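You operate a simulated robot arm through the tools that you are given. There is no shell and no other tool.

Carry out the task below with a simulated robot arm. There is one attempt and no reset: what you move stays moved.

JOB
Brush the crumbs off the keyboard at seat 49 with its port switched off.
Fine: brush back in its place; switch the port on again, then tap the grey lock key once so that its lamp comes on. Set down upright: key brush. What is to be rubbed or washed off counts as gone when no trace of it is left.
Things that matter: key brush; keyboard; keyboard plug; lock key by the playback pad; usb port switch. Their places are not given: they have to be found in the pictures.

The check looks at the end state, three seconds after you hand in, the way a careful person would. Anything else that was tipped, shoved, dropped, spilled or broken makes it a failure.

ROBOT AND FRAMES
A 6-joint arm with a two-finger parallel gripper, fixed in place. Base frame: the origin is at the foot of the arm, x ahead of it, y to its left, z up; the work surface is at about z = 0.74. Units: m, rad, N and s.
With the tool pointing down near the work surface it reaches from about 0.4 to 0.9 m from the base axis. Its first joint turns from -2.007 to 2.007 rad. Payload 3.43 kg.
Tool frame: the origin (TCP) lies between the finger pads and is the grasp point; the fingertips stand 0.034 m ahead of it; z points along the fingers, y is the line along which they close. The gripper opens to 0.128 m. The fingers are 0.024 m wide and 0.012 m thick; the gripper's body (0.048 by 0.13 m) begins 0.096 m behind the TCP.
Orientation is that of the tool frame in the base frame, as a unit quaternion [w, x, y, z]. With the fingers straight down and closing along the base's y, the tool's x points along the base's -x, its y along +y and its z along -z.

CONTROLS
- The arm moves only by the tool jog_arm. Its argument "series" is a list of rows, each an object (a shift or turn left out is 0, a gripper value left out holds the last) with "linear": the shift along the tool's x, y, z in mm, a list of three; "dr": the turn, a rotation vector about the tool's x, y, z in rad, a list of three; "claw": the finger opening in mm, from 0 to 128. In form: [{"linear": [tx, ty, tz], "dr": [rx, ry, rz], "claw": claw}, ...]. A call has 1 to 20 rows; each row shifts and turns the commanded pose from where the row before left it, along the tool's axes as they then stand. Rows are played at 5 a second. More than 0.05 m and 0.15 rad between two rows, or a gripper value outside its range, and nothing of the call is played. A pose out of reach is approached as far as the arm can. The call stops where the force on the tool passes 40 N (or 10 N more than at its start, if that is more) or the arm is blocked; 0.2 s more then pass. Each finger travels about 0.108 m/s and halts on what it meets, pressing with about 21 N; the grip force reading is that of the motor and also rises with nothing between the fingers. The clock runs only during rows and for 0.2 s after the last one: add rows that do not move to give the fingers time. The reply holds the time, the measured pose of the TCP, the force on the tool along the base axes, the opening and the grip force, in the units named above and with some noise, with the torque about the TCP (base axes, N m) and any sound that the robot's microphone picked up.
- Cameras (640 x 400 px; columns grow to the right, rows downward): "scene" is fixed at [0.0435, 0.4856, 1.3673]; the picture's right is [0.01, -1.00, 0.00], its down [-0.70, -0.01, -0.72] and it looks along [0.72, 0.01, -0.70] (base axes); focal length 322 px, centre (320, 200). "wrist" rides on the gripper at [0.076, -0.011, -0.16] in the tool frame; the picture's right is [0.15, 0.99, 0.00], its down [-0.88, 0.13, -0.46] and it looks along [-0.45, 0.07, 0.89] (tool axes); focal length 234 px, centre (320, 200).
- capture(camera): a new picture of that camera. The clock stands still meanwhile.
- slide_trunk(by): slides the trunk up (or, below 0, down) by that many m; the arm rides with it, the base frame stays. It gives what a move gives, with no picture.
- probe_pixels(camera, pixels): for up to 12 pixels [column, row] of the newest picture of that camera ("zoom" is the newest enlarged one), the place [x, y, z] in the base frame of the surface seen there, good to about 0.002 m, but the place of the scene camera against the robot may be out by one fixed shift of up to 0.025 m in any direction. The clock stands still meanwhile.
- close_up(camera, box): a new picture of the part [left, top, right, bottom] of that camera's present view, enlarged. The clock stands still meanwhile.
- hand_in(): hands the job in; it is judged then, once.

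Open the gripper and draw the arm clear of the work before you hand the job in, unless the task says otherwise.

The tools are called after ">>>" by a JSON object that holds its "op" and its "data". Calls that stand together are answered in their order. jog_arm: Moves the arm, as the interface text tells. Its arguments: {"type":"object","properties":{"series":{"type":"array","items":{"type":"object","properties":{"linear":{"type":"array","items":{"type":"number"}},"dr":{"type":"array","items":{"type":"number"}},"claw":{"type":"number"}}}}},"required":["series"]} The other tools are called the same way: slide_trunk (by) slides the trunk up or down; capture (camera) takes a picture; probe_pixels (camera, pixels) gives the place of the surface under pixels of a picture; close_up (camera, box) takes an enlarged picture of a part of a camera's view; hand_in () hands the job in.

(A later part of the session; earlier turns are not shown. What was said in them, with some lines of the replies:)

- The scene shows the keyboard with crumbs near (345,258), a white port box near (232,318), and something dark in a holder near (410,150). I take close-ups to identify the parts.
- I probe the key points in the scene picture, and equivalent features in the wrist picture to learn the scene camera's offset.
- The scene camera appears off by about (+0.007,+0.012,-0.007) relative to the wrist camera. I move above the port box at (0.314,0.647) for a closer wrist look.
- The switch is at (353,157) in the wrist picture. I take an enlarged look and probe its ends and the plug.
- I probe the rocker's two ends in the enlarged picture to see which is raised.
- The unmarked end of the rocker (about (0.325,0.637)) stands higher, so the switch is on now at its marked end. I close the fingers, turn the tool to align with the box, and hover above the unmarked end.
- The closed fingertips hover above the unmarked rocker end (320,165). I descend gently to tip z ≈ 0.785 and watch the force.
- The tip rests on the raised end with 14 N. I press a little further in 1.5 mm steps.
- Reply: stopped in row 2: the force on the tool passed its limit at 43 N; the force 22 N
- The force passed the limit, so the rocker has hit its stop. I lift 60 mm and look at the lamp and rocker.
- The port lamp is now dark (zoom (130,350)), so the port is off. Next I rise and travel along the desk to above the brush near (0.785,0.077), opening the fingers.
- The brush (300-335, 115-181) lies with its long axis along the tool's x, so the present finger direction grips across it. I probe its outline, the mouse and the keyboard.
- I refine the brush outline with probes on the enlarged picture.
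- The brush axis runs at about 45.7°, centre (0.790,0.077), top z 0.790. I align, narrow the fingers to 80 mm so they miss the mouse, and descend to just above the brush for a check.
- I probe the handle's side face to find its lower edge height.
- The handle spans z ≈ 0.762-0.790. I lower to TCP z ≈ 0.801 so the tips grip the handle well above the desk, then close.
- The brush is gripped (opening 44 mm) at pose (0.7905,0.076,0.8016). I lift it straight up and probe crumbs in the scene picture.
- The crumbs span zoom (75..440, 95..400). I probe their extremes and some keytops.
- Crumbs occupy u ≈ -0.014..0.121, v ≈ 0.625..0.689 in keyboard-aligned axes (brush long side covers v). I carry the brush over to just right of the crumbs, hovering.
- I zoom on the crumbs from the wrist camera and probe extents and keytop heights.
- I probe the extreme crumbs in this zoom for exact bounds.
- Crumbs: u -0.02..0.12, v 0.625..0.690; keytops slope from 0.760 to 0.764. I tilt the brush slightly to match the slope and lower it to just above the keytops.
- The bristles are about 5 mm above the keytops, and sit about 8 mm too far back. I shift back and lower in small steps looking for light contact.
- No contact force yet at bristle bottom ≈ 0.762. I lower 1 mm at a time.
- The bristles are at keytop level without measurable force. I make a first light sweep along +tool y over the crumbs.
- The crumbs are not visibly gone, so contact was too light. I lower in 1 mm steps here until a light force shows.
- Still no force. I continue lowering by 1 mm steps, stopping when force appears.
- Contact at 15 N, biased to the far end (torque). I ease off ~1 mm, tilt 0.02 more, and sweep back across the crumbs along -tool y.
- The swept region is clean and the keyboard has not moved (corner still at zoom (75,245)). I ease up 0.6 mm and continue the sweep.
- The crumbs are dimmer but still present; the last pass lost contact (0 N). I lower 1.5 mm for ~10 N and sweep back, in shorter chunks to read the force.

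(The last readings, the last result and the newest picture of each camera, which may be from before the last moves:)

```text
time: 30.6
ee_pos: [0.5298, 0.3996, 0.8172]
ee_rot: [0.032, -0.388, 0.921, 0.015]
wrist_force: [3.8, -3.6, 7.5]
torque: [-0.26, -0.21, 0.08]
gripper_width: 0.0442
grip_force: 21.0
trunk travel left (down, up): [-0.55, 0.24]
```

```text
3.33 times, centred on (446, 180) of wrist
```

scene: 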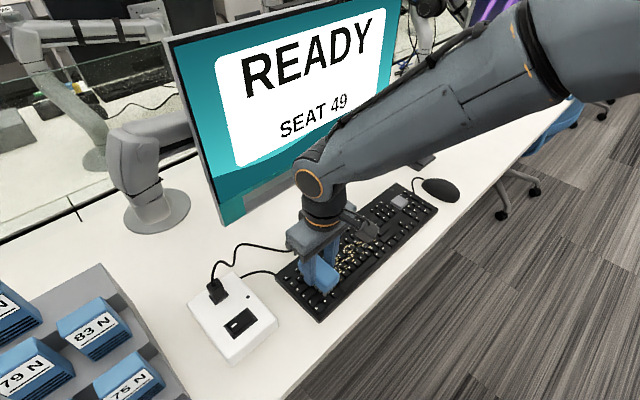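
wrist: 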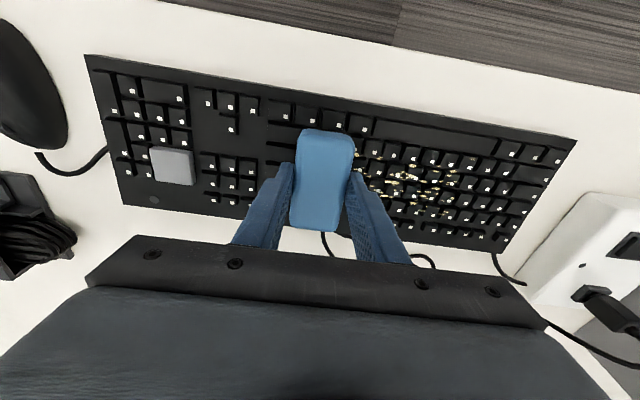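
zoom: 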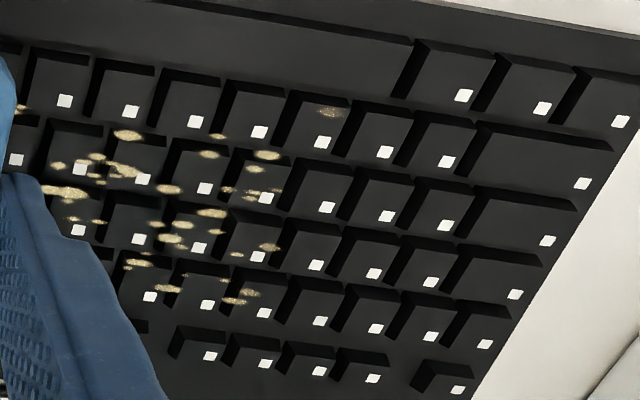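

Force is a good 7.5 N and well centred, and crumbs on the left are fading. I continue the sweep across.

>>> {"op": "jog_arm", "data": {"series": [{"linear": [0, 10, 0]}, {"linear": [0, 10, 0]}, {"linear": [0, 10, 0]}, {"linear": [0, 10, 0]}, {"linear": [0, 10, 0]}, {"linear": [0, 10, 0]}, {"linear": [0, 10, 0]}]}}

>>> {"op": "jog_arm", "data": {"series": [{"linear": [0, 10, 0]}, {"linear": [0, 10, 0]}, {"linear": [0, 10, 0]}, {"linear": [0, 10, 0]}, {"linear": [0, 10, 0]}, {"linear": [0, 10, 0]}, {"linear": [0, 10, 0]}]}}

>>> {"op": "capture", "data": {"camera": "wrist"}}

>>> {"op": "close_up", "data": {"camera": "wrist", "box": [100, 100, 292, 220]}}

```text
time: 32.2
ee_pos: [0.4763, 0.4485, 0.8171]
ee_rot: [0.031, -0.388, 0.921, 0.012]
wrist_force: [2.8, -2.5, 7.2]
torque: [0.08, -0.35, -0.14]
gripper_width: 0.0441
grip_force: 20.9
trunk travel left (down, up): [-0.55, 0.24]
```

```text
time: 33.8
ee_pos: [0.4287, 0.4955, 0.8164]
ee_rot: [0.031, -0.388, 0.921, 0.014]
wrist_force: [0.2, 0.3, -0.6]
torque: [0.03, 0.03, -0.02]
gripper_width: 0.0444
grip_force: 20.3
trunk travel left (down, up): [-0.55, 0.24]
```

```text
taken
```

wrist: 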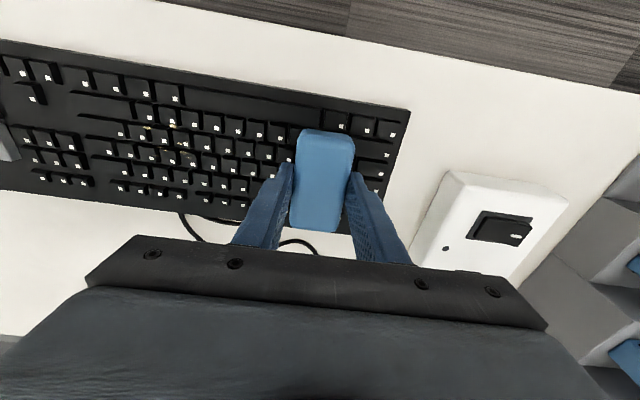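

```text
3.33 times, centred on (196, 160) of wrist
```

zoom: 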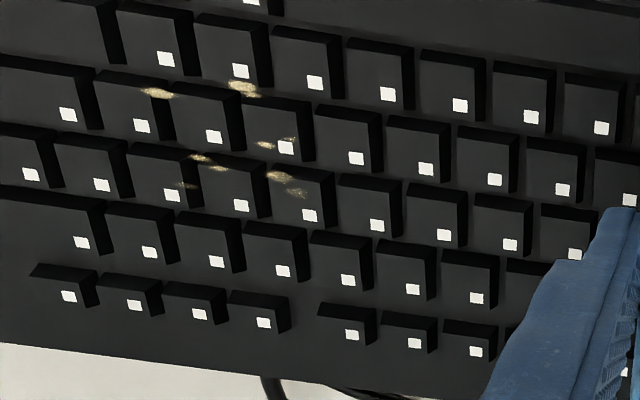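

Most crumbs are gone; a few faint ones remain near zoom (155-300, 85-195), u ≈ 0.07-0.12. I sweep back at the same height to beyond them.

>>> {"op": "jog_arm", "data": {"series": [{"linear": [0, -12, 0]}, {"linear": [0, -12, 0]}, {"linear": [0, -12, 0]}, {"linear": [0, -12, 0]}, {"linear": [0, -12, 0]}, {"linear": [0, -12, 0]}, {"linear": [0, -12, 0]}, {"linear": [0, -12, 0]}, {"linear": [0, -10, 0]}, {"linear": [0, -10, 0]}, {"linear": [0, -10, 0]}]}}

>>> {"op": "jog_arm", "data": {"series": [{"linear": [0, -10, 0]}, {"linear": [0, -10, 0]}, {"linear": [0, -10, 0]}, {"linear": [0, -10, 0]}, {"linear": [0, -10, 0]}, {"linear": [0, -10, 0]}]}}

>>> {"op": "capture", "data": {"camera": "wrist"}}

>>> {"op": "close_up", "data": {"camera": "wrist", "box": [350, 120, 542, 240]}}

```text
time: 36.2
ee_pos: [0.5184, 0.4108, 0.8164]
ee_rot: [0.031, -0.388, 0.921, 0.015]
wrist_force: [-0.7, 0.5, 1.1]
torque: [0.04, 0.01, 0.0]
gripper_width: 0.0445
grip_force: 20.6
trunk travel left (down, up): [-0.55, 0.24]
```

```text
time: 37.6
ee_pos: [0.5613, 0.3671, 0.8168]
ee_rot: [0.031, -0.387, 0.921, 0.013]
wrist_force: [-0.1, 0.2, 0.3]
torque: [0.01, -0.03, -0.04]
gripper_width: 0.0445
grip_force: 20.9
trunk travel left (down, up): [-0.55, 0.24]
```

```text
taken
```

wrist: 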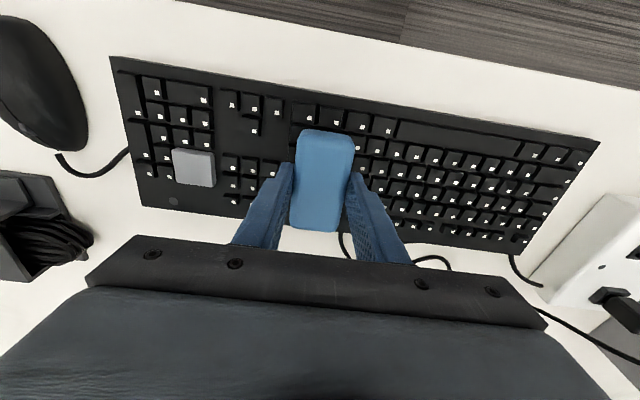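

```text
3.33 times, centred on (446, 180) of wrist
```

zoom: 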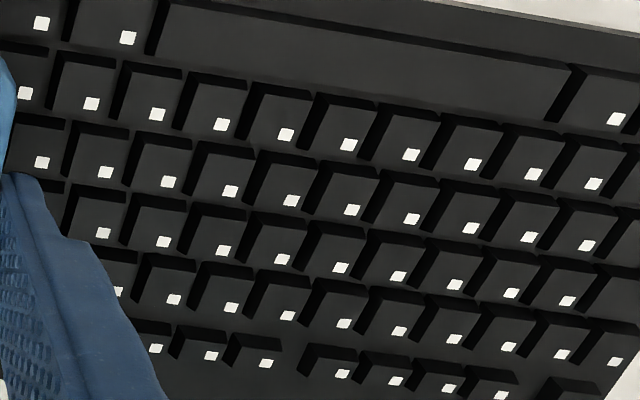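

The visible keys look clean. For safety I do one more light-contact pass (0.7 mm lower) back across the region, then lift for inspection.

>>> {"op": "jog_arm", "data": {"series": [{"linear": [0, 8, 0.7]}, {"linear": [0, 11, 0]}, {"linear": [0, 11, 0]}, {"linear": [0, 11, 0]}, {"linear": [0, 11, 0]}, {"linear": [0, 11, 0]}, {"linear": [0, 11, 0]}, {"linear": [0, 11, 0]}, {"linear": [0, 11, 0]}]}}

>>> {"op": "jog_arm", "data": {"series": [{"linear": [0, 11, 0]}, {"linear": [0, 11, 0]}, {"linear": [0, 11, 0]}, {"linear": [0, 11, 0]}, {"linear": [0, 11, 0]}, {"linear": [0, 11, 0]}, {"linear": [0, 11, 0]}, {"linear": [0, 11, 0]}, {"linear": [0, 6, 0]}, {"linear": [0, 0, -10]}, {"linear": [0, 0, -30]}, {"linear": [0, 0, -40]}, {}]}}

>>> {"op": "capture", "data": {"camera": "wrist"}}

>>> {"op": "close_up", "data": {"camera": "wrist", "box": [100, 80, 292, 200]}}

>>> {"op": "capture", "data": {"camera": "scene"}}

>>> {"op": "close_up", "data": {"camera": "scene", "box": [300, 200, 420, 280]}}

```text
time: 39.6
ee_pos: [0.4926, 0.4346, 0.8164]
ee_rot: [0.031, -0.388, 0.921, 0.014]
wrist_force: [7.4, -7.3, 14.7]
torque: [-0.27, -0.34, 0.0]
gripper_width: 0.0444
grip_force: 20.8
trunk travel left (down, up): [-0.55, 0.24]
```

```text
time: 42.4
ee_pos: [0.4244, 0.493, 0.8954]
ee_rot: [0.031, -0.388, 0.921, 0.015]
wrist_force: [0.2, 0.9, -1.6]
torque: [0.01, -0.02, -0.01]
gripper_width: 0.0444
grip_force: 21.4
trunk travel left (down, up): [-0.55, 0.24]
```

```text
taken
```

wrist: 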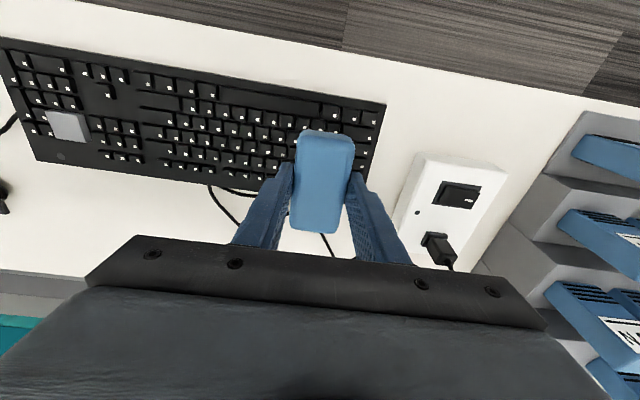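

```text
3.33 times, centred on (196, 140) of wrist
```

zoom: 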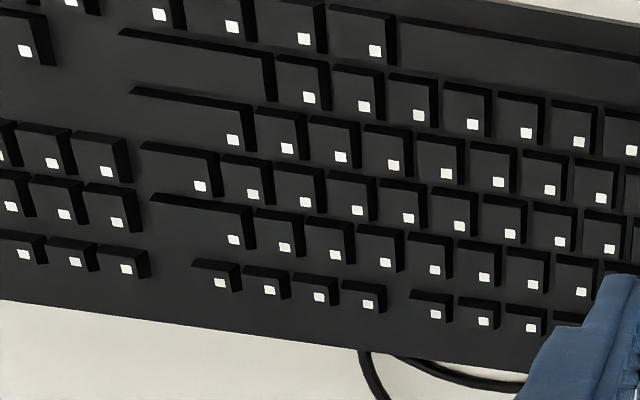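

```text
taken
```

scene: 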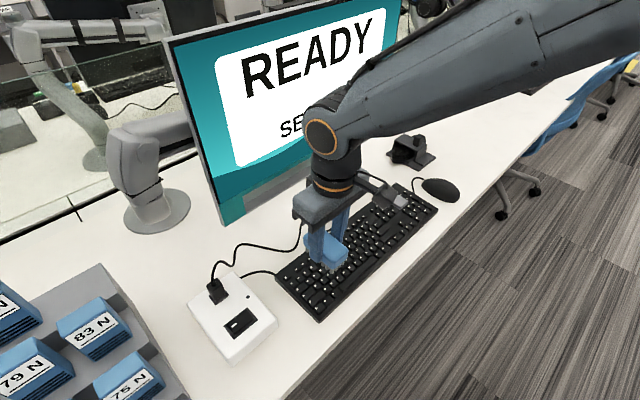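

```text
5.00 times, centred on (360, 240) of scene
```

zoom: 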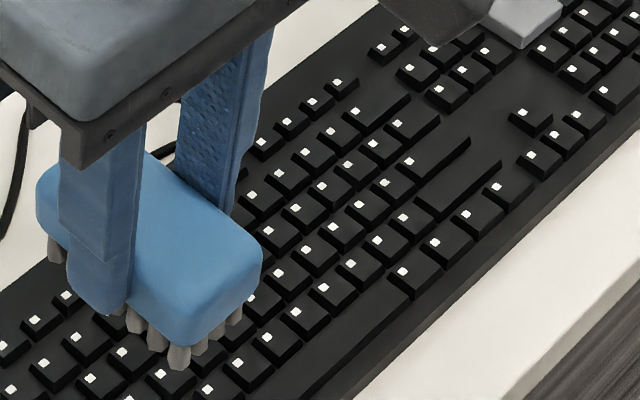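

No crumbs visible. I untilt the brush, and carry it back to above its original spot (0.7905,0.076).

>>> {"op": "jog_arm", "data": {"series": [{"linear": [0, 0, -20], "dr": [0, 0.065, 0]}, {"linear": [3.3, -42.5, 0]}, {"linear": [3.3, -42.5, 0]}, {"linear": [3.3, -42.5, 0]}, {"linear": [3.3, -42.5, 0]}, {"linear": [3.3, -42.5, 0]}, {"linear": [3.3, -42.5, 0]}, {"linear": [3.3, -42.5, 0]}, {"linear": [3.3, -42.5, 0]}, {"linear": [3.3, -42.5, 0]}, {"linear": [3.3, -42.5, 0]}, {"linear": [3.3, -42.5, 0]}, {"linear": [3.3, -42.5, 0]}, {"linear": [3.3, -42.5, 0]}, {}, {}]}}

>>> {"op": "capture", "data": {"camera": "wrist"}}

>>> {"op": "capture", "data": {"camera": "scene"}}

>>> {"op": "close_up", "data": {"camera": "scene", "box": [270, 200, 400, 325]}}

```text
time: 45.8
ee_pos: [0.7837, 0.0762, 0.9134]
ee_rot: [0.001, -0.388, 0.922, 0.002]
wrist_force: [0.9, 0.4, -1.0]
torque: [-0.01, -0.04, 0.02]
gripper_width: 0.0444
grip_force: 21.1
trunk travel left (down, up): [-0.55, 0.24]
```

```text
taken
```

wrist: 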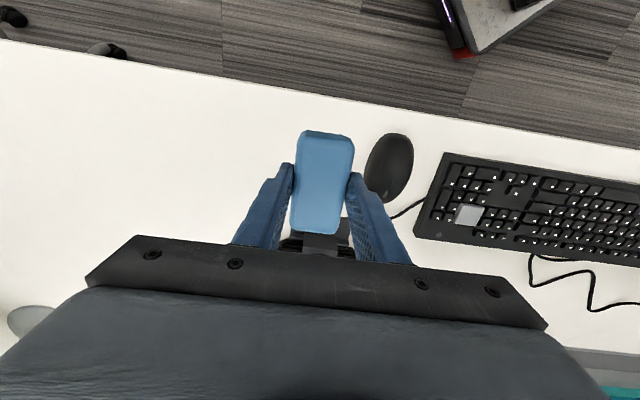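

```text
taken
```

scene: 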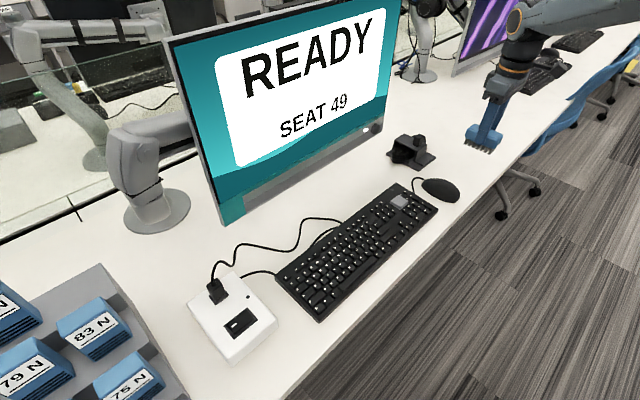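

```text
3.20 times, centred on (335, 262) of scene
```

zoom: 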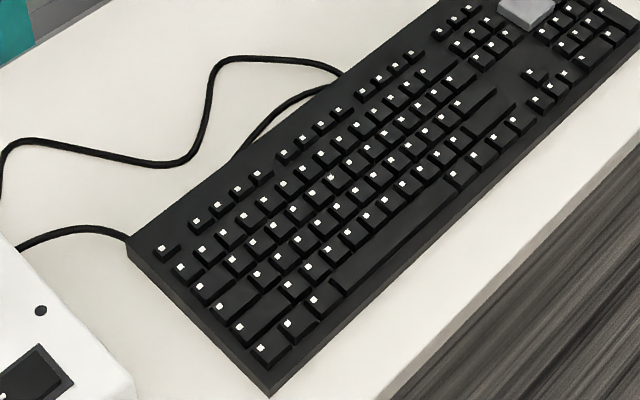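

The keyboard looks clean and unmoved. I check closely for residual traces around the former crumb area.

>>> {"op": "close_up", "data": {"camera": "scene", "box": [310, 232, 358, 272]}}

>>> {"op": "close_up", "data": {"camera": "scene", "box": [345, 215, 393, 260]}}

```text
10.00 times, centred on (334, 252) of scene
```

zoom: 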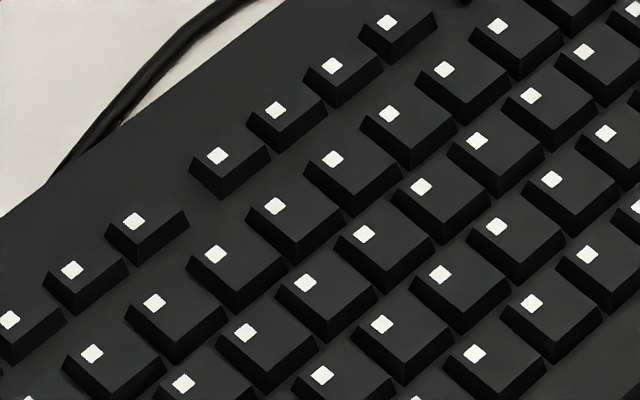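

```text
8.89 times, centred on (369, 238) of scene
```

zoom: 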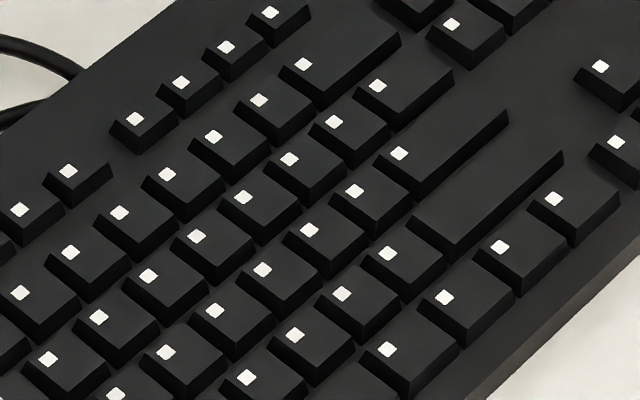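

Clean, no trace. Now I correct the position by (-4.6,-5) mm in tool axes and lower the brush to just above the desk.

>>> {"op": "jog_arm", "data": {"series": [{"linear": [-4.6, -5, 0]}, {"linear": [0, 0, 40]}, {"linear": [0, 0, 40]}, {"linear": [0, 0, 25]}, {}, {}]}}

>>> {"op": "close_up", "data": {"camera": "scene", "box": [420, 120, 520, 200]}}

```text
time: 47.2
ee_pos: [0.7959, 0.0776, 0.809]
ee_rot: [0.001, -0.388, 0.922, 0.001]
wrist_force: [-0.2, -0.3, -1.3]
torque: [0.01, 0.01, -0.04]
gripper_width: 0.0445
grip_force: 21.0
trunk travel left (down, up): [-0.55, 0.24]
```

```text
5.00 times, centred on (470, 160) of scene
```

zoom: 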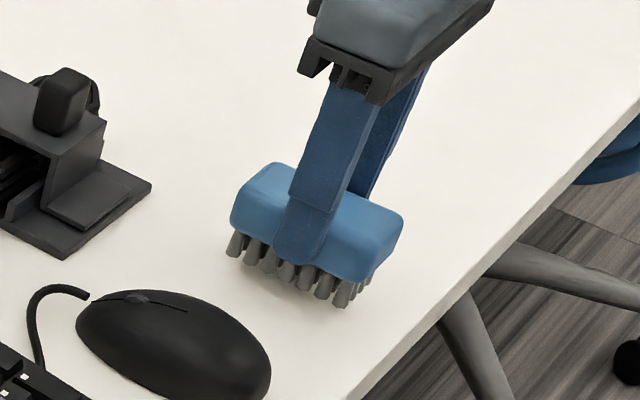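

The reading shows (0.7959,0.0776), a few mm off; I re-read with a small correction of (3,2) mm.

>>> {"op": "jog_arm", "data": {"series": [{"linear": [3, 2, 0]}, {}, {}]}}

>>> {"op": "jog_arm", "data": {"series": [{}]}}

```text
time: 48.0
ee_pos: [0.7915, 0.0774, 0.8089]
ee_rot: [0.002, -0.389, 0.921, 0.002]
wrist_force: [0.2, -1.0, -1.2]
torque: [0.02, 0.01, 0.02]
gripper_width: 0.0443
grip_force: 21.2
trunk travel left (down, up): [-0.55, 0.24]
```

```text
time: 48.4
ee_pos: [0.7913, 0.0763, 0.8094]
ee_rot: [0.001, -0.389, 0.921, 0.001]
wrist_force: [-0.2, 0.3, -1.6]
torque: [-0.01, 0.03, 0.01]
gripper_width: 0.0443
grip_force: 21.2
trunk travel left (down, up): [-0.55, 0.24]
```

Now at (0.7914,0.077), within about 1 mm of the original. I lower to the desk in small steps.

>>> {"op": "jog_arm", "data": {"series": [{"linear": [0.5, 0.5, 4]}, {"linear": [0, 0, 2]}, {"linear": [0, 0, 1]}, {"linear": [0, 0, 0.7]}, {}]}}

>>> {"op": "close_up", "data": {"camera": "scene", "box": [420, 120, 520, 200]}}

```text
time: 49.6
ee_pos: [0.7905, 0.0769, 0.8025]
ee_rot: [0.002, -0.388, 0.921, 0.002]
wrist_force: [0.6, 0.3, -0.8]
torque: [-0.02, 0.0, 0.0]
gripper_width: 0.0439
grip_force: 21.2
trunk travel left (down, up): [-0.55, 0.24]
```

```text
5.00 times, centred on (470, 160) of scene
```

zoom: 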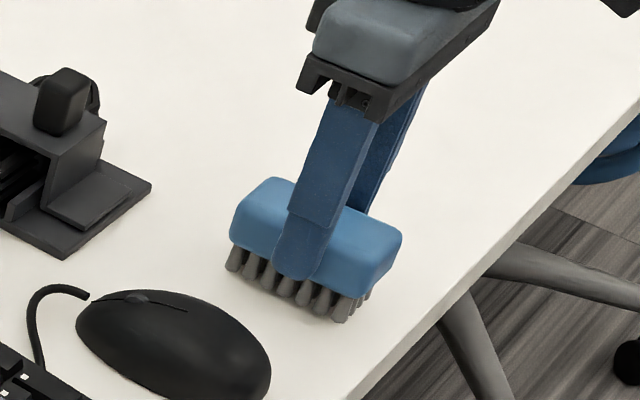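

No contact yet (the brush is ~1-2 mm above). I continue down in 0.6 mm steps.

>>> {"op": "jog_arm", "data": {"series": [{"linear": [0, 0, 0.6]}, {"linear": [0, 0, 0.6]}, {"linear": [0, 0, 0.4]}, {}]}}

```text
time: 50.6
ee_pos: [0.7897, 0.0768, 0.8007]
ee_rot: [0.001, -0.388, 0.922, 0.001]
wrist_force: [0.0, 0.2, -1.2]
torque: [0.0, 0.0, -0.02]
gripper_width: 0.0443
grip_force: 21.1
trunk travel left (down, up): [-0.55, 0.24]
```

>>> {"op": "jog_arm", "data": {"series": [{"linear": [0, 0, 0.5]}, {"linear": [0, 0, 0.5]}, {}]}}

>>> {"op": "close_up", "data": {"camera": "scene", "box": [420, 120, 520, 200]}}

```text
time: 51.4
ee_pos: [0.7909, 0.0767, 0.7997]
ee_rot: [0.002, -0.388, 0.922, 0.002]
wrist_force: [0.6, 0.1, -0.5]
torque: [0.04, 0.01, -0.01]
gripper_width: 0.0445
grip_force: 21.1
trunk travel left (down, up): [-0.55, 0.24]
```

```text
5.00 times, centred on (470, 160) of scene
```

zoom: 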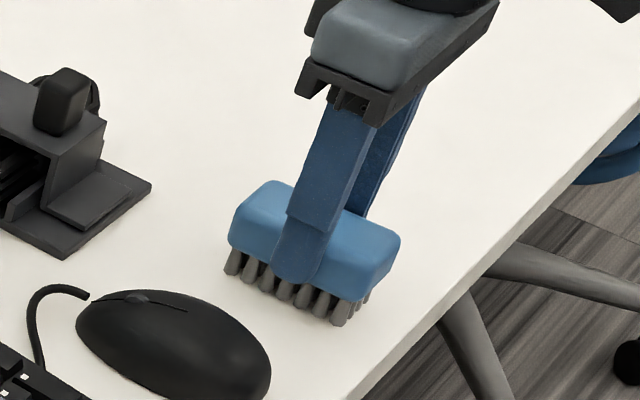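

Still just above the desk by about 1 mm (bristle tip at zoom row 324 vs 329 originally), with no force. I continue lowering in 0.5 mm steps.

>>> {"op": "jog_arm", "data": {"series": [{"linear": [0, 0, 0.5]}, {"linear": [0, 0, 0.5]}, {}]}}

>>> {"op": "jog_arm", "data": {"series": [{"linear": [0, 0, 0.4]}, {"linear": [0, 0, 0.3]}, {}]}}

>>> {"op": "close_up", "data": {"camera": "scene", "box": [420, 120, 520, 200]}}

```text
time: 52.2
ee_pos: [0.7898, 0.0787, 0.7984]
ee_rot: [0.001, -0.388, 0.922, 0.001]
wrist_force: [1.5, -0.9, 0.7]
torque: [0.07, -0.07, -0.04]
gripper_width: 0.0443
grip_force: 21.2
trunk travel left (down, up): [-0.55, 0.24]
```

```text
time: 53.0
ee_pos: [0.7894, 0.0782, 0.7978]
ee_rot: [0.001, -0.388, 0.922, 0.001]
wrist_force: [-1.5, 0.2, 9.8]
torque: [0.33, -0.19, 0.09]
gripper_width: 0.0442
grip_force: 21.2
trunk travel left (down, up): [-0.55, 0.24]
```

```text
5.00 times, centred on (470, 160) of scene
```

zoom: 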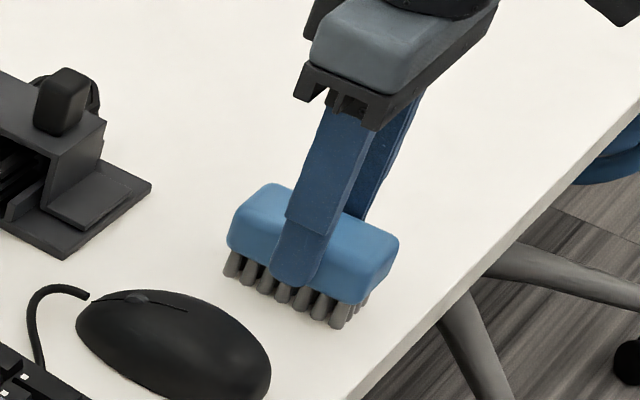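

The brush stands on the desk (9.8 N). I ease off 0.7 mm, open gradually, and lift away.

>>> {"op": "jog_arm", "data": {"series": [{"linear": [0, 0, -0.7]}, {"claw": 48}, {"claw": 56}, {"claw": 80}, {}, {"linear": [0, 0, -30]}, {"linear": [0, 0, -40]}, {"linear": [0, 0, -40]}, {}]}}

>>> {"op": "capture", "data": {"camera": "wrist"}}

>>> {"op": "close_up", "data": {"camera": "scene", "box": [420, 120, 520, 200]}}

>>> {"op": "probe_pixels", "data": {"camera": "zoom", "pixels": [[300, 230], [300, 260], [340, 290], [260, 225], [340, 230]]}}

```text
time: 55.0
ee_pos: [0.7881, 0.0791, 0.9068]
ee_rot: [0.001, -0.388, 0.922, 0.002]
wrist_force: [0.3, 0.3, 0.1]
torque: [0.03, 0.01, 0.02]
gripper_width: 0.0799
grip_force: 0.0
trunk travel left (down, up): [-0.55, 0.24]
```

```text
taken
```

wrist: 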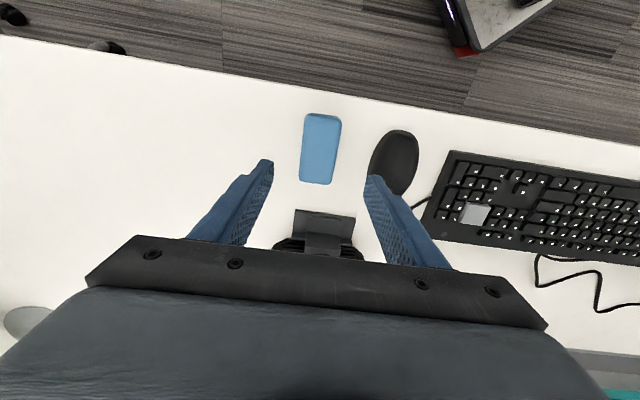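

```text
5.00 times, centred on (470, 160) of scene
```

zoom: 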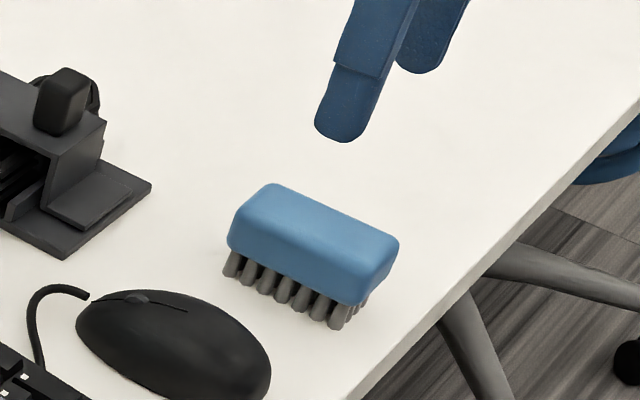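

```text
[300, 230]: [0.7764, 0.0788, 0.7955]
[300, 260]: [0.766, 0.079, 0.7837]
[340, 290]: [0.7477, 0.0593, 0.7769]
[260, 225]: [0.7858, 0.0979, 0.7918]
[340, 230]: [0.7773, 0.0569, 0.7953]
```

The brush stands upright within ~2 mm of its original place. I rise, close the fingers and travel back to above the marked end of the rocker, about (0.307,0.662).

>>> {"op": "jog_arm", "data": {"series": [{"linear": [0, 0, -20], "claw": 0}, {"linear": [-4.8, 44.2, 0]}, {"linear": [-4.8, 44.2, 0]}, {"linear": [-4.8, 44.2, 0]}, {"linear": [-4.8, 44.2, 0]}, {"linear": [-4.8, 44.2, 0]}, {"linear": [-4.8, 44.2, 0]}, {"linear": [-4.8, 44.2, 0]}, {"linear": [-4.8, 44.2, 0]}, {"linear": [-4.8, 44.2, 0]}, {"linear": [-4.8, 44.2, 0]}, {"linear": [-4.8, 44.2, 0]}, {"linear": [-4.8, 44.2, 0]}, {"linear": [-4.8, 44.2, 0]}, {"linear": [-4.8, 44.2, 0]}, {"linear": [-4.8, 44.2, 0]}, {"linear": [-4.8, 44.2, 0]}, {"linear": [-4.8, 44.2, 0]}, {}, {}]}}

>>> {"op": "capture", "data": {"camera": "wrist"}}

>>> {"op": "close_up", "data": {"camera": "wrist", "box": [250, 90, 410, 190]}}

```text
time: 59.2
ee_pos: [0.3078, 0.6621, 0.9284]
ee_rot: [0.002, -0.388, 0.922, 0.002]
wrist_force: [0.4, -1.3, -0.1]
torque: [0.0, 0.03, -0.05]
gripper_width: 0.0
grip_force: 21.3
trunk travel left (down, up): [-0.55, 0.24]
```

```text
taken
```

wrist: 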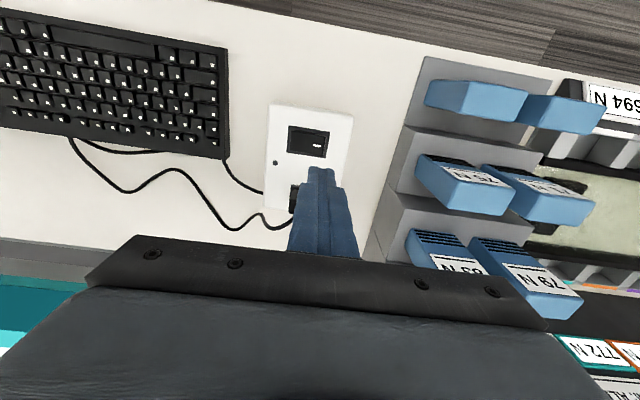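

```text
4.00 times, centred on (330, 140) of wrist
```

zoom: 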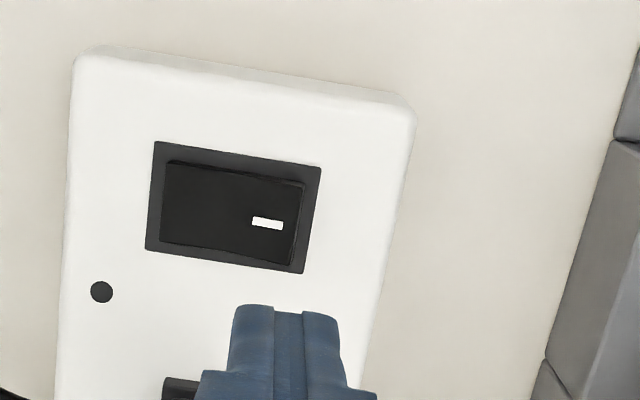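

I probe the rocker precisely from this clearer view.

>>> {"op": "probe_pixels", "data": {"camera": "zoom", "pixels": [[267, 224], [285, 210], [240, 215], [180, 200], [155, 145], [319, 168], [301, 270], [148, 248], [295, 190], [285, 255], [210, 210]]}}

```text
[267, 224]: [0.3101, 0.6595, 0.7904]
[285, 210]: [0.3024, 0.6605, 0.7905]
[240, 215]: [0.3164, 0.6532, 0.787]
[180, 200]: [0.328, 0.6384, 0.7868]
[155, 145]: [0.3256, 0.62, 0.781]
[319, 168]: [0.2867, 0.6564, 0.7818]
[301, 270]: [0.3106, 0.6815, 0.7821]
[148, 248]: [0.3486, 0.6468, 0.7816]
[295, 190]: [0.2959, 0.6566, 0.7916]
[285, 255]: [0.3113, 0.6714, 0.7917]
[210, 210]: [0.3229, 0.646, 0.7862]
```

The marked end is now the raised one (z 0.7917), centred near (0.307,0.662), right under the tips. I descend and press.

>>> {"op": "jog_arm", "data": {"series": [{"linear": [0, 0, 45]}, {"linear": [0, 0, 40]}, {"linear": [0, 0, 12]}, {"linear": [0, 0, 3]}, {"linear": [0, 0, 2]}, {"linear": [0, 0, 1.5]}, {"linear": [0, 0, 1.5]}, {"linear": [0, 0, 1]}]}}

>>> {"op": "close_up", "data": {"camera": "wrist", "box": [250, 90, 410, 200]}}

>>> {"op": "close_up", "data": {"camera": "scene", "box": [180, 250, 300, 370]}}

```text
time: 61.0
ee_pos: [0.3086, 0.6604, 0.8257]
ee_rot: [0.001, -0.388, 0.921, 0.001]
wrist_force: [0.6, 0.2, 0.6]
torque: [-0.02, 0.03, -0.02]
gripper_width: 0.0
grip_force: 21.0
trunk travel left (down, up): [-0.55, 0.24]
```

```text
3.64 times, centred on (330, 145) of wrist
```

zoom: 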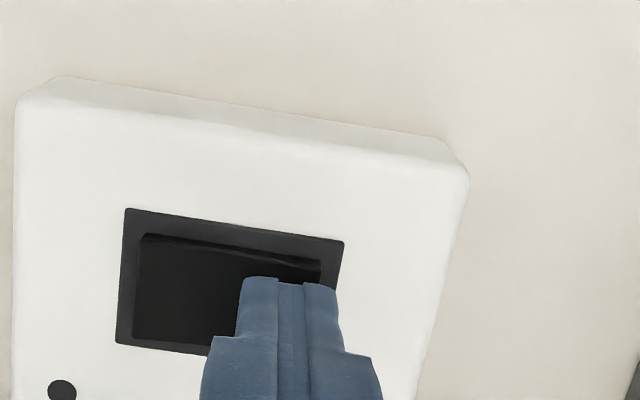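

```text
3.33 times, centred on (240, 310) of scene
```

zoom: 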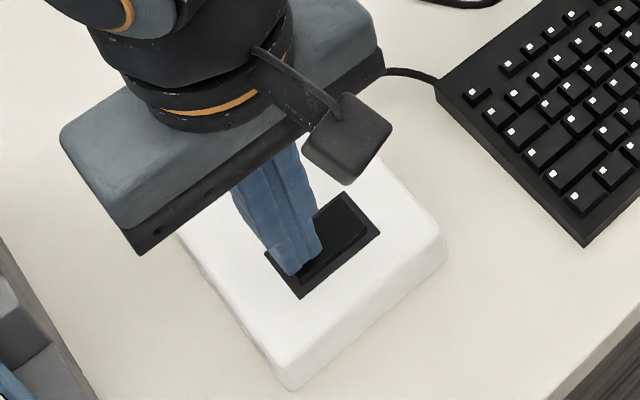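

No contact yet at tip z ≈ 0.7917; I continue down in 1.5/1 mm steps.

>>> {"op": "jog_arm", "data": {"series": [{"linear": [0, 0, 1.5]}, {"linear": [0, 0, 1.5]}, {"linear": [0, 0, 1]}]}}

>>> {"op": "close_up", "data": {"camera": "wrist", "box": [250, 90, 410, 200]}}

```text
time: 61.8
ee_pos: [0.3068, 0.6609, 0.8227]
ee_rot: [0.002, -0.388, 0.922, 0.003]
wrist_force: [0.3, -1.6, 21.5]
torque: [-0.28, -0.05, -0.01]
gripper_width: 0.0001
grip_force: 21.2
trunk travel left (down, up): [-0.55, 0.24]
```

```text
3.64 times, centred on (330, 145) of wrist
```

zoom: 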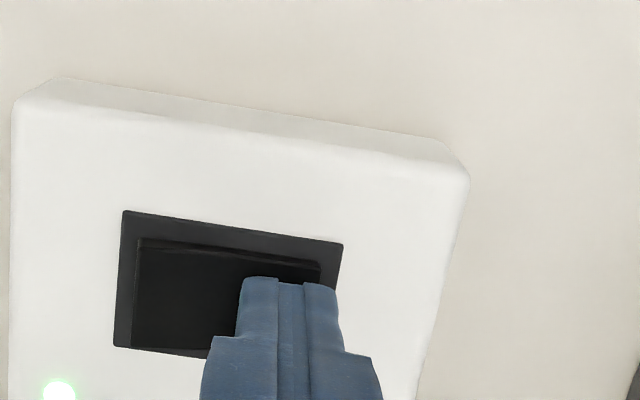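

The port lamp is green again (zoom (58,388)). I lift off and travel to above the grey lock key near (0.6605,0.298).

>>> {"op": "jog_arm", "data": {"series": [{"linear": [0, 0, -20]}, {"linear": [0, 0, -40]}, {"linear": [0, 0, -40]}, {"linear": [1.1, -42.2, 0]}, {"linear": [1.1, -42.2, 0]}, {"linear": [1.1, -42.2, 0]}, {"linear": [1.1, -42.2, 0]}, {"linear": [1.1, -42.2, 0]}, {"linear": [1.1, -42.2, 0]}, {"linear": [1.1, -42.2, 0]}, {"linear": [1.1, -42.2, 0]}, {"linear": [1.1, -42.2, 0]}, {"linear": [1.1, -42.2, 0]}, {"linear": [1.1, -42.2, 0]}, {"linear": [1.1, -42.2, 0]}, {}, {}]}}

>>> {"op": "capture", "data": {"camera": "wrist"}}

>>> {"op": "capture", "data": {"camera": "scene"}}

>>> {"op": "close_up", "data": {"camera": "wrist", "box": [250, 90, 410, 190]}}

```text
time: 65.4
ee_pos: [0.6634, 0.299, 0.9186]
ee_rot: [0.001, -0.388, 0.921, 0.002]
wrist_force: [0.6, -0.1, -0.1]
torque: [-0.03, 0.02, -0.01]
gripper_width: 0.0
grip_force: 21.4
trunk travel left (down, up): [-0.55, 0.24]
```

```text
taken
```

wrist: 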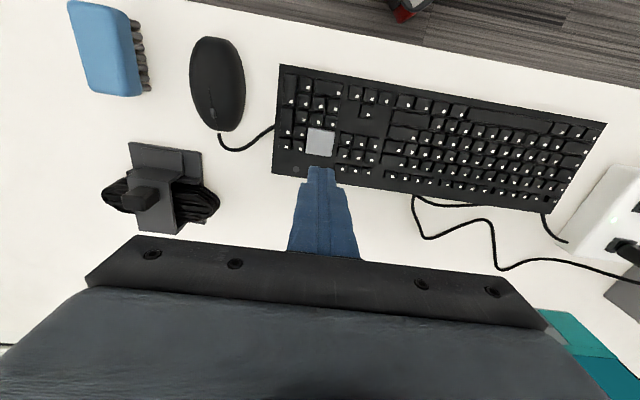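

```text
taken
```

scene: 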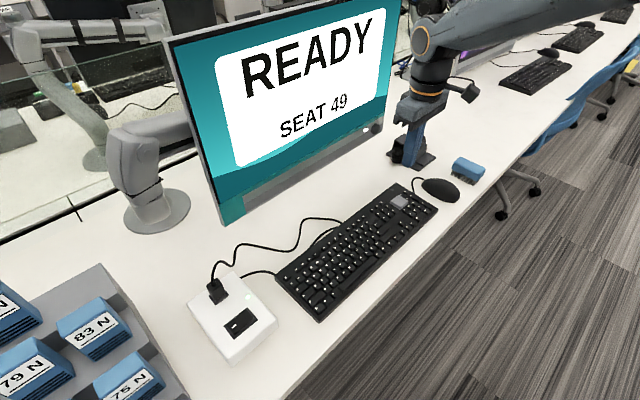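

```text
4.00 times, centred on (330, 140) of wrist
```

zoom: 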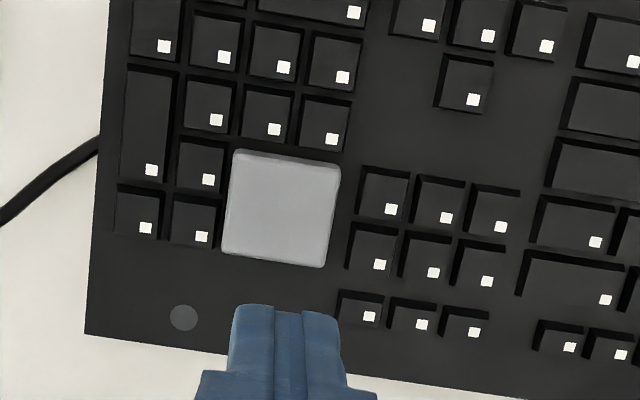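

The grey key is clear in view; the lamp beside it (183,317) is dark. I probe the key.

>>> {"op": "probe_pixels", "data": {"camera": "zoom", "pixels": [[237, 157], [334, 170], [320, 262], [227, 246], [280, 208], [205, 190], [375, 200], [320, 130], [183, 317]]}}

```text
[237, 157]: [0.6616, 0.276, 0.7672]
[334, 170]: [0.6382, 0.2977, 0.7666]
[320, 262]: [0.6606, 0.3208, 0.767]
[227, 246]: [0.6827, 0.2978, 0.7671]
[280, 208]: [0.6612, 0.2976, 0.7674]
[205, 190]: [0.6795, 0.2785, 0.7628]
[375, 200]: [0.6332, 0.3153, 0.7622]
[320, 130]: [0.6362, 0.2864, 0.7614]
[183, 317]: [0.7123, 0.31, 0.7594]
```

Key centre (0.661,0.298), top z 0.767. I shift (2.4,1) mm and descend to just above the key.

>>> {"op": "jog_arm", "data": {"series": [{"linear": [2.4, 1, 40]}, {"linear": [0, 0, 40]}, {"linear": [0, 0, 30]}, {}, {}]}}

>>> {"op": "close_up", "data": {"camera": "wrist", "box": [250, 90, 410, 200]}}

>>> {"op": "close_up", "data": {"camera": "scene", "box": [360, 150, 450, 230]}}

```text
time: 66.6
ee_pos: [0.6606, 0.2984, 0.8089]
ee_rot: [0.001, -0.388, 0.922, 0.001]
wrist_force: [-0.1, -0.7, -0.4]
torque: [0.01, 0.01, 0.03]
gripper_width: 0.0002
grip_force: 21.1
trunk travel left (down, up): [-0.55, 0.24]
```

```text
3.64 times, centred on (330, 145) of wrist
```

zoom: 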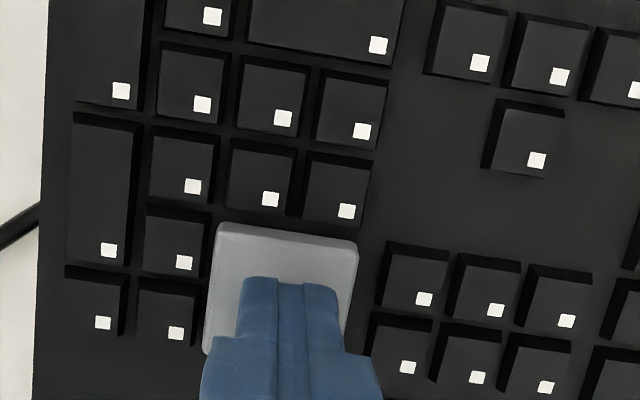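

```text
5.00 times, centred on (405, 190) of scene
```

zoom: 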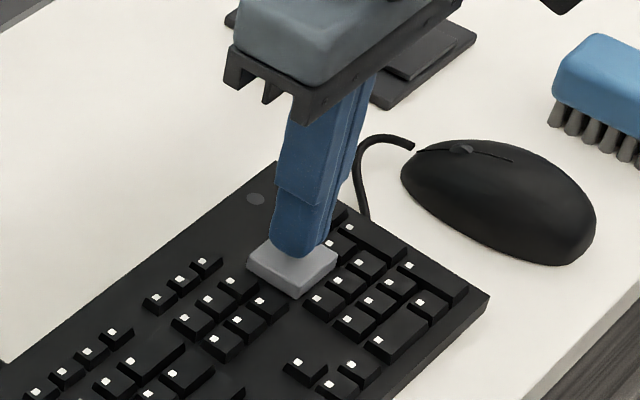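

The tip is 8 mm above the key centre. I press down in one motion of small steps.

>>> {"op": "jog_arm", "data": {"series": [{"linear": [0, 0, 5]}, {"linear": [0, 0, 2.5]}, {"linear": [0, 0, 1.5]}, {"linear": [0, 0, 1]}]}}

>>> {"op": "close_up", "data": {"camera": "scene", "box": [360, 150, 450, 230]}}

```text
time: 67.6
ee_pos: [0.661, 0.2978, 0.7997]
ee_rot: [0.002, -0.388, 0.922, 0.002]
wrist_force: [1.0, -0.2, 1.0]
torque: [-0.01, 0.0, 0.03]
gripper_width: 0.0
grip_force: 20.9
trunk travel left (down, up): [-0.55, 0.24]
```

```text
5.00 times, centred on (405, 190) of scene
```

zoom: 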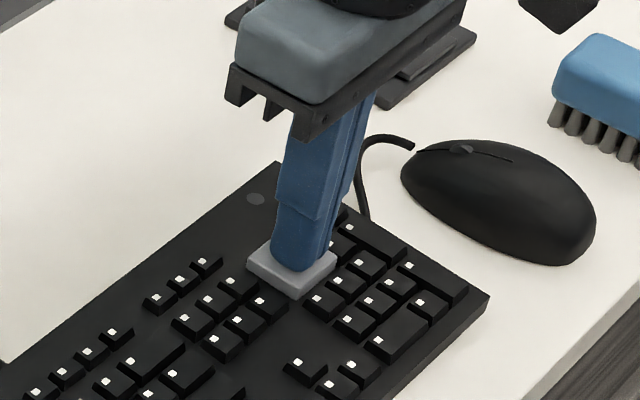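

Contact is just starting (1 N); I continue the same press by small steps.

>>> {"op": "jog_arm", "data": {"series": [{"linear": [0, 0, 0.8]}, {"linear": [0, 0, 0.8]}]}}

>>> {"op": "close_up", "data": {"camera": "scene", "box": [360, 150, 450, 230]}}

```text
time: 68.2
ee_pos: [0.6608, 0.2959, 0.7973]
ee_rot: [0.001, -0.388, 0.922, 0.001]
wrist_force: [-0.4, -0.2, 1.7]
torque: [0.01, -0.01, -0.01]
gripper_width: 0.0003
grip_force: 21.3
trunk travel left (down, up): [-0.55, 0.24]
heard: click
```

```text
5.00 times, centred on (405, 190) of scene
```

zoom: 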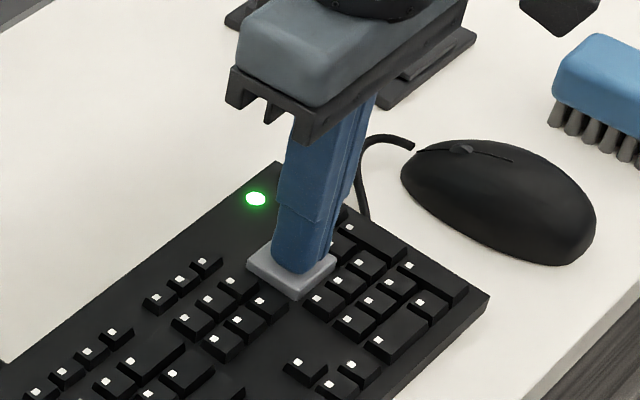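

A click was heard and the lamp by the key is green. I lift straight off, draw back clear and open the gripper.

>>> {"op": "jog_arm", "data": {"series": [{"linear": [0, 0, -20]}, {"linear": [0, 0, -45]}, {"linear": [0, 0, -45]}, {"linear": [0, 0, -45]}, {"linear": [30, 0, -30], "claw": 100}, {"linear": [40, 0, -20]}, {"linear": [40, 0, 0]}, {}]}}

>>> {"op": "capture", "data": {"camera": "scene"}}

>>> {"op": "close_up", "data": {"camera": "scene", "box": [270, 150, 500, 325]}}

>>> {"op": "close_up", "data": {"camera": "scene", "box": [180, 250, 300, 370]}}

```text
time: 70.0
ee_pos: [0.5833, 0.2157, 1.0012]
ee_rot: [0.001, -0.388, 0.922, 0.002]
wrist_force: [-0.6, 0.4, 0.3]
torque: [-0.02, 0.02, 0.03]
gripper_width: 0.0999
grip_force: 0.1
trunk travel left (down, up): [-0.55, 0.24]
```

```text
taken
```

scene: 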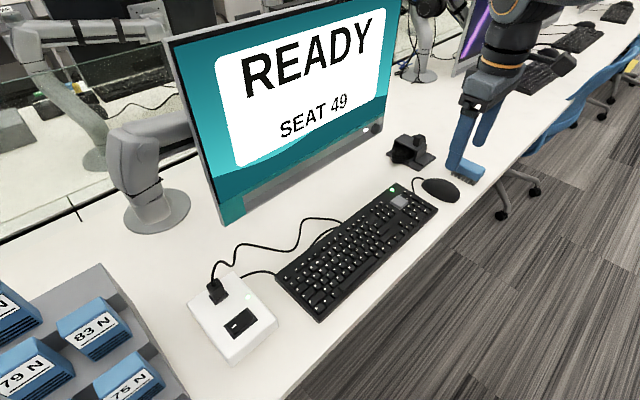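

```text
2.29 times, centred on (385, 238) of scene
```

zoom: 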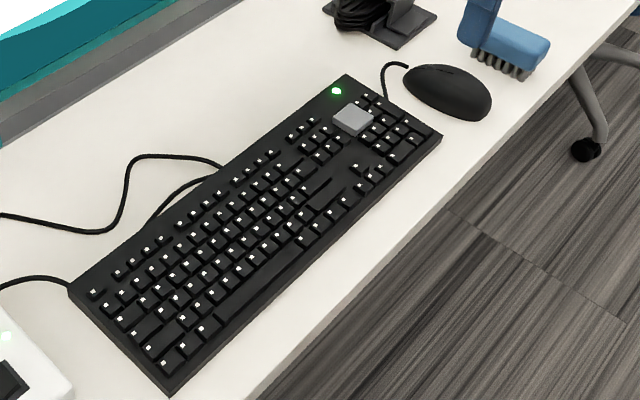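

```text
3.33 times, centred on (240, 310) of scene
```

zoom: 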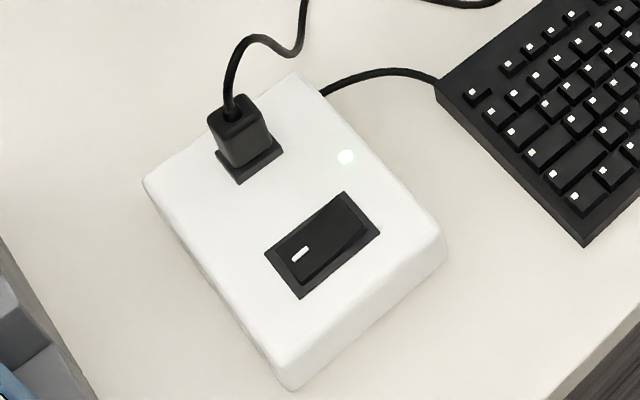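

The keyboard is clean, the port lamp and the lock lamp are on, the brush is upright in its place, and the arm is clear with the gripper open. I hand in.

>>> {"op": "hand_in", "data": {}}

```text
The job is handed in.
```

I brushed the crumbs off the keyboard at seat 49 with its port switched off, and the job is handed in. I haven't seen a verdict from the check.

- **Crumbs:** close-up pictures after the last pass showed no trace on the keys, and the keyboard had not moved.
- **Brush:** it stands upright, bristles down, within about 2 mm of where it was.
- **Port:** it was switched off before brushing and back on afterwards; its green lamp is lit. The plug was not touched.
- **Lock key:** I tapped it once, heard one click, and its lamp is green.
- **Arm:** the gripper is open and raised clear of the desk. The final pictures showed nothing else on the desk disturbed.
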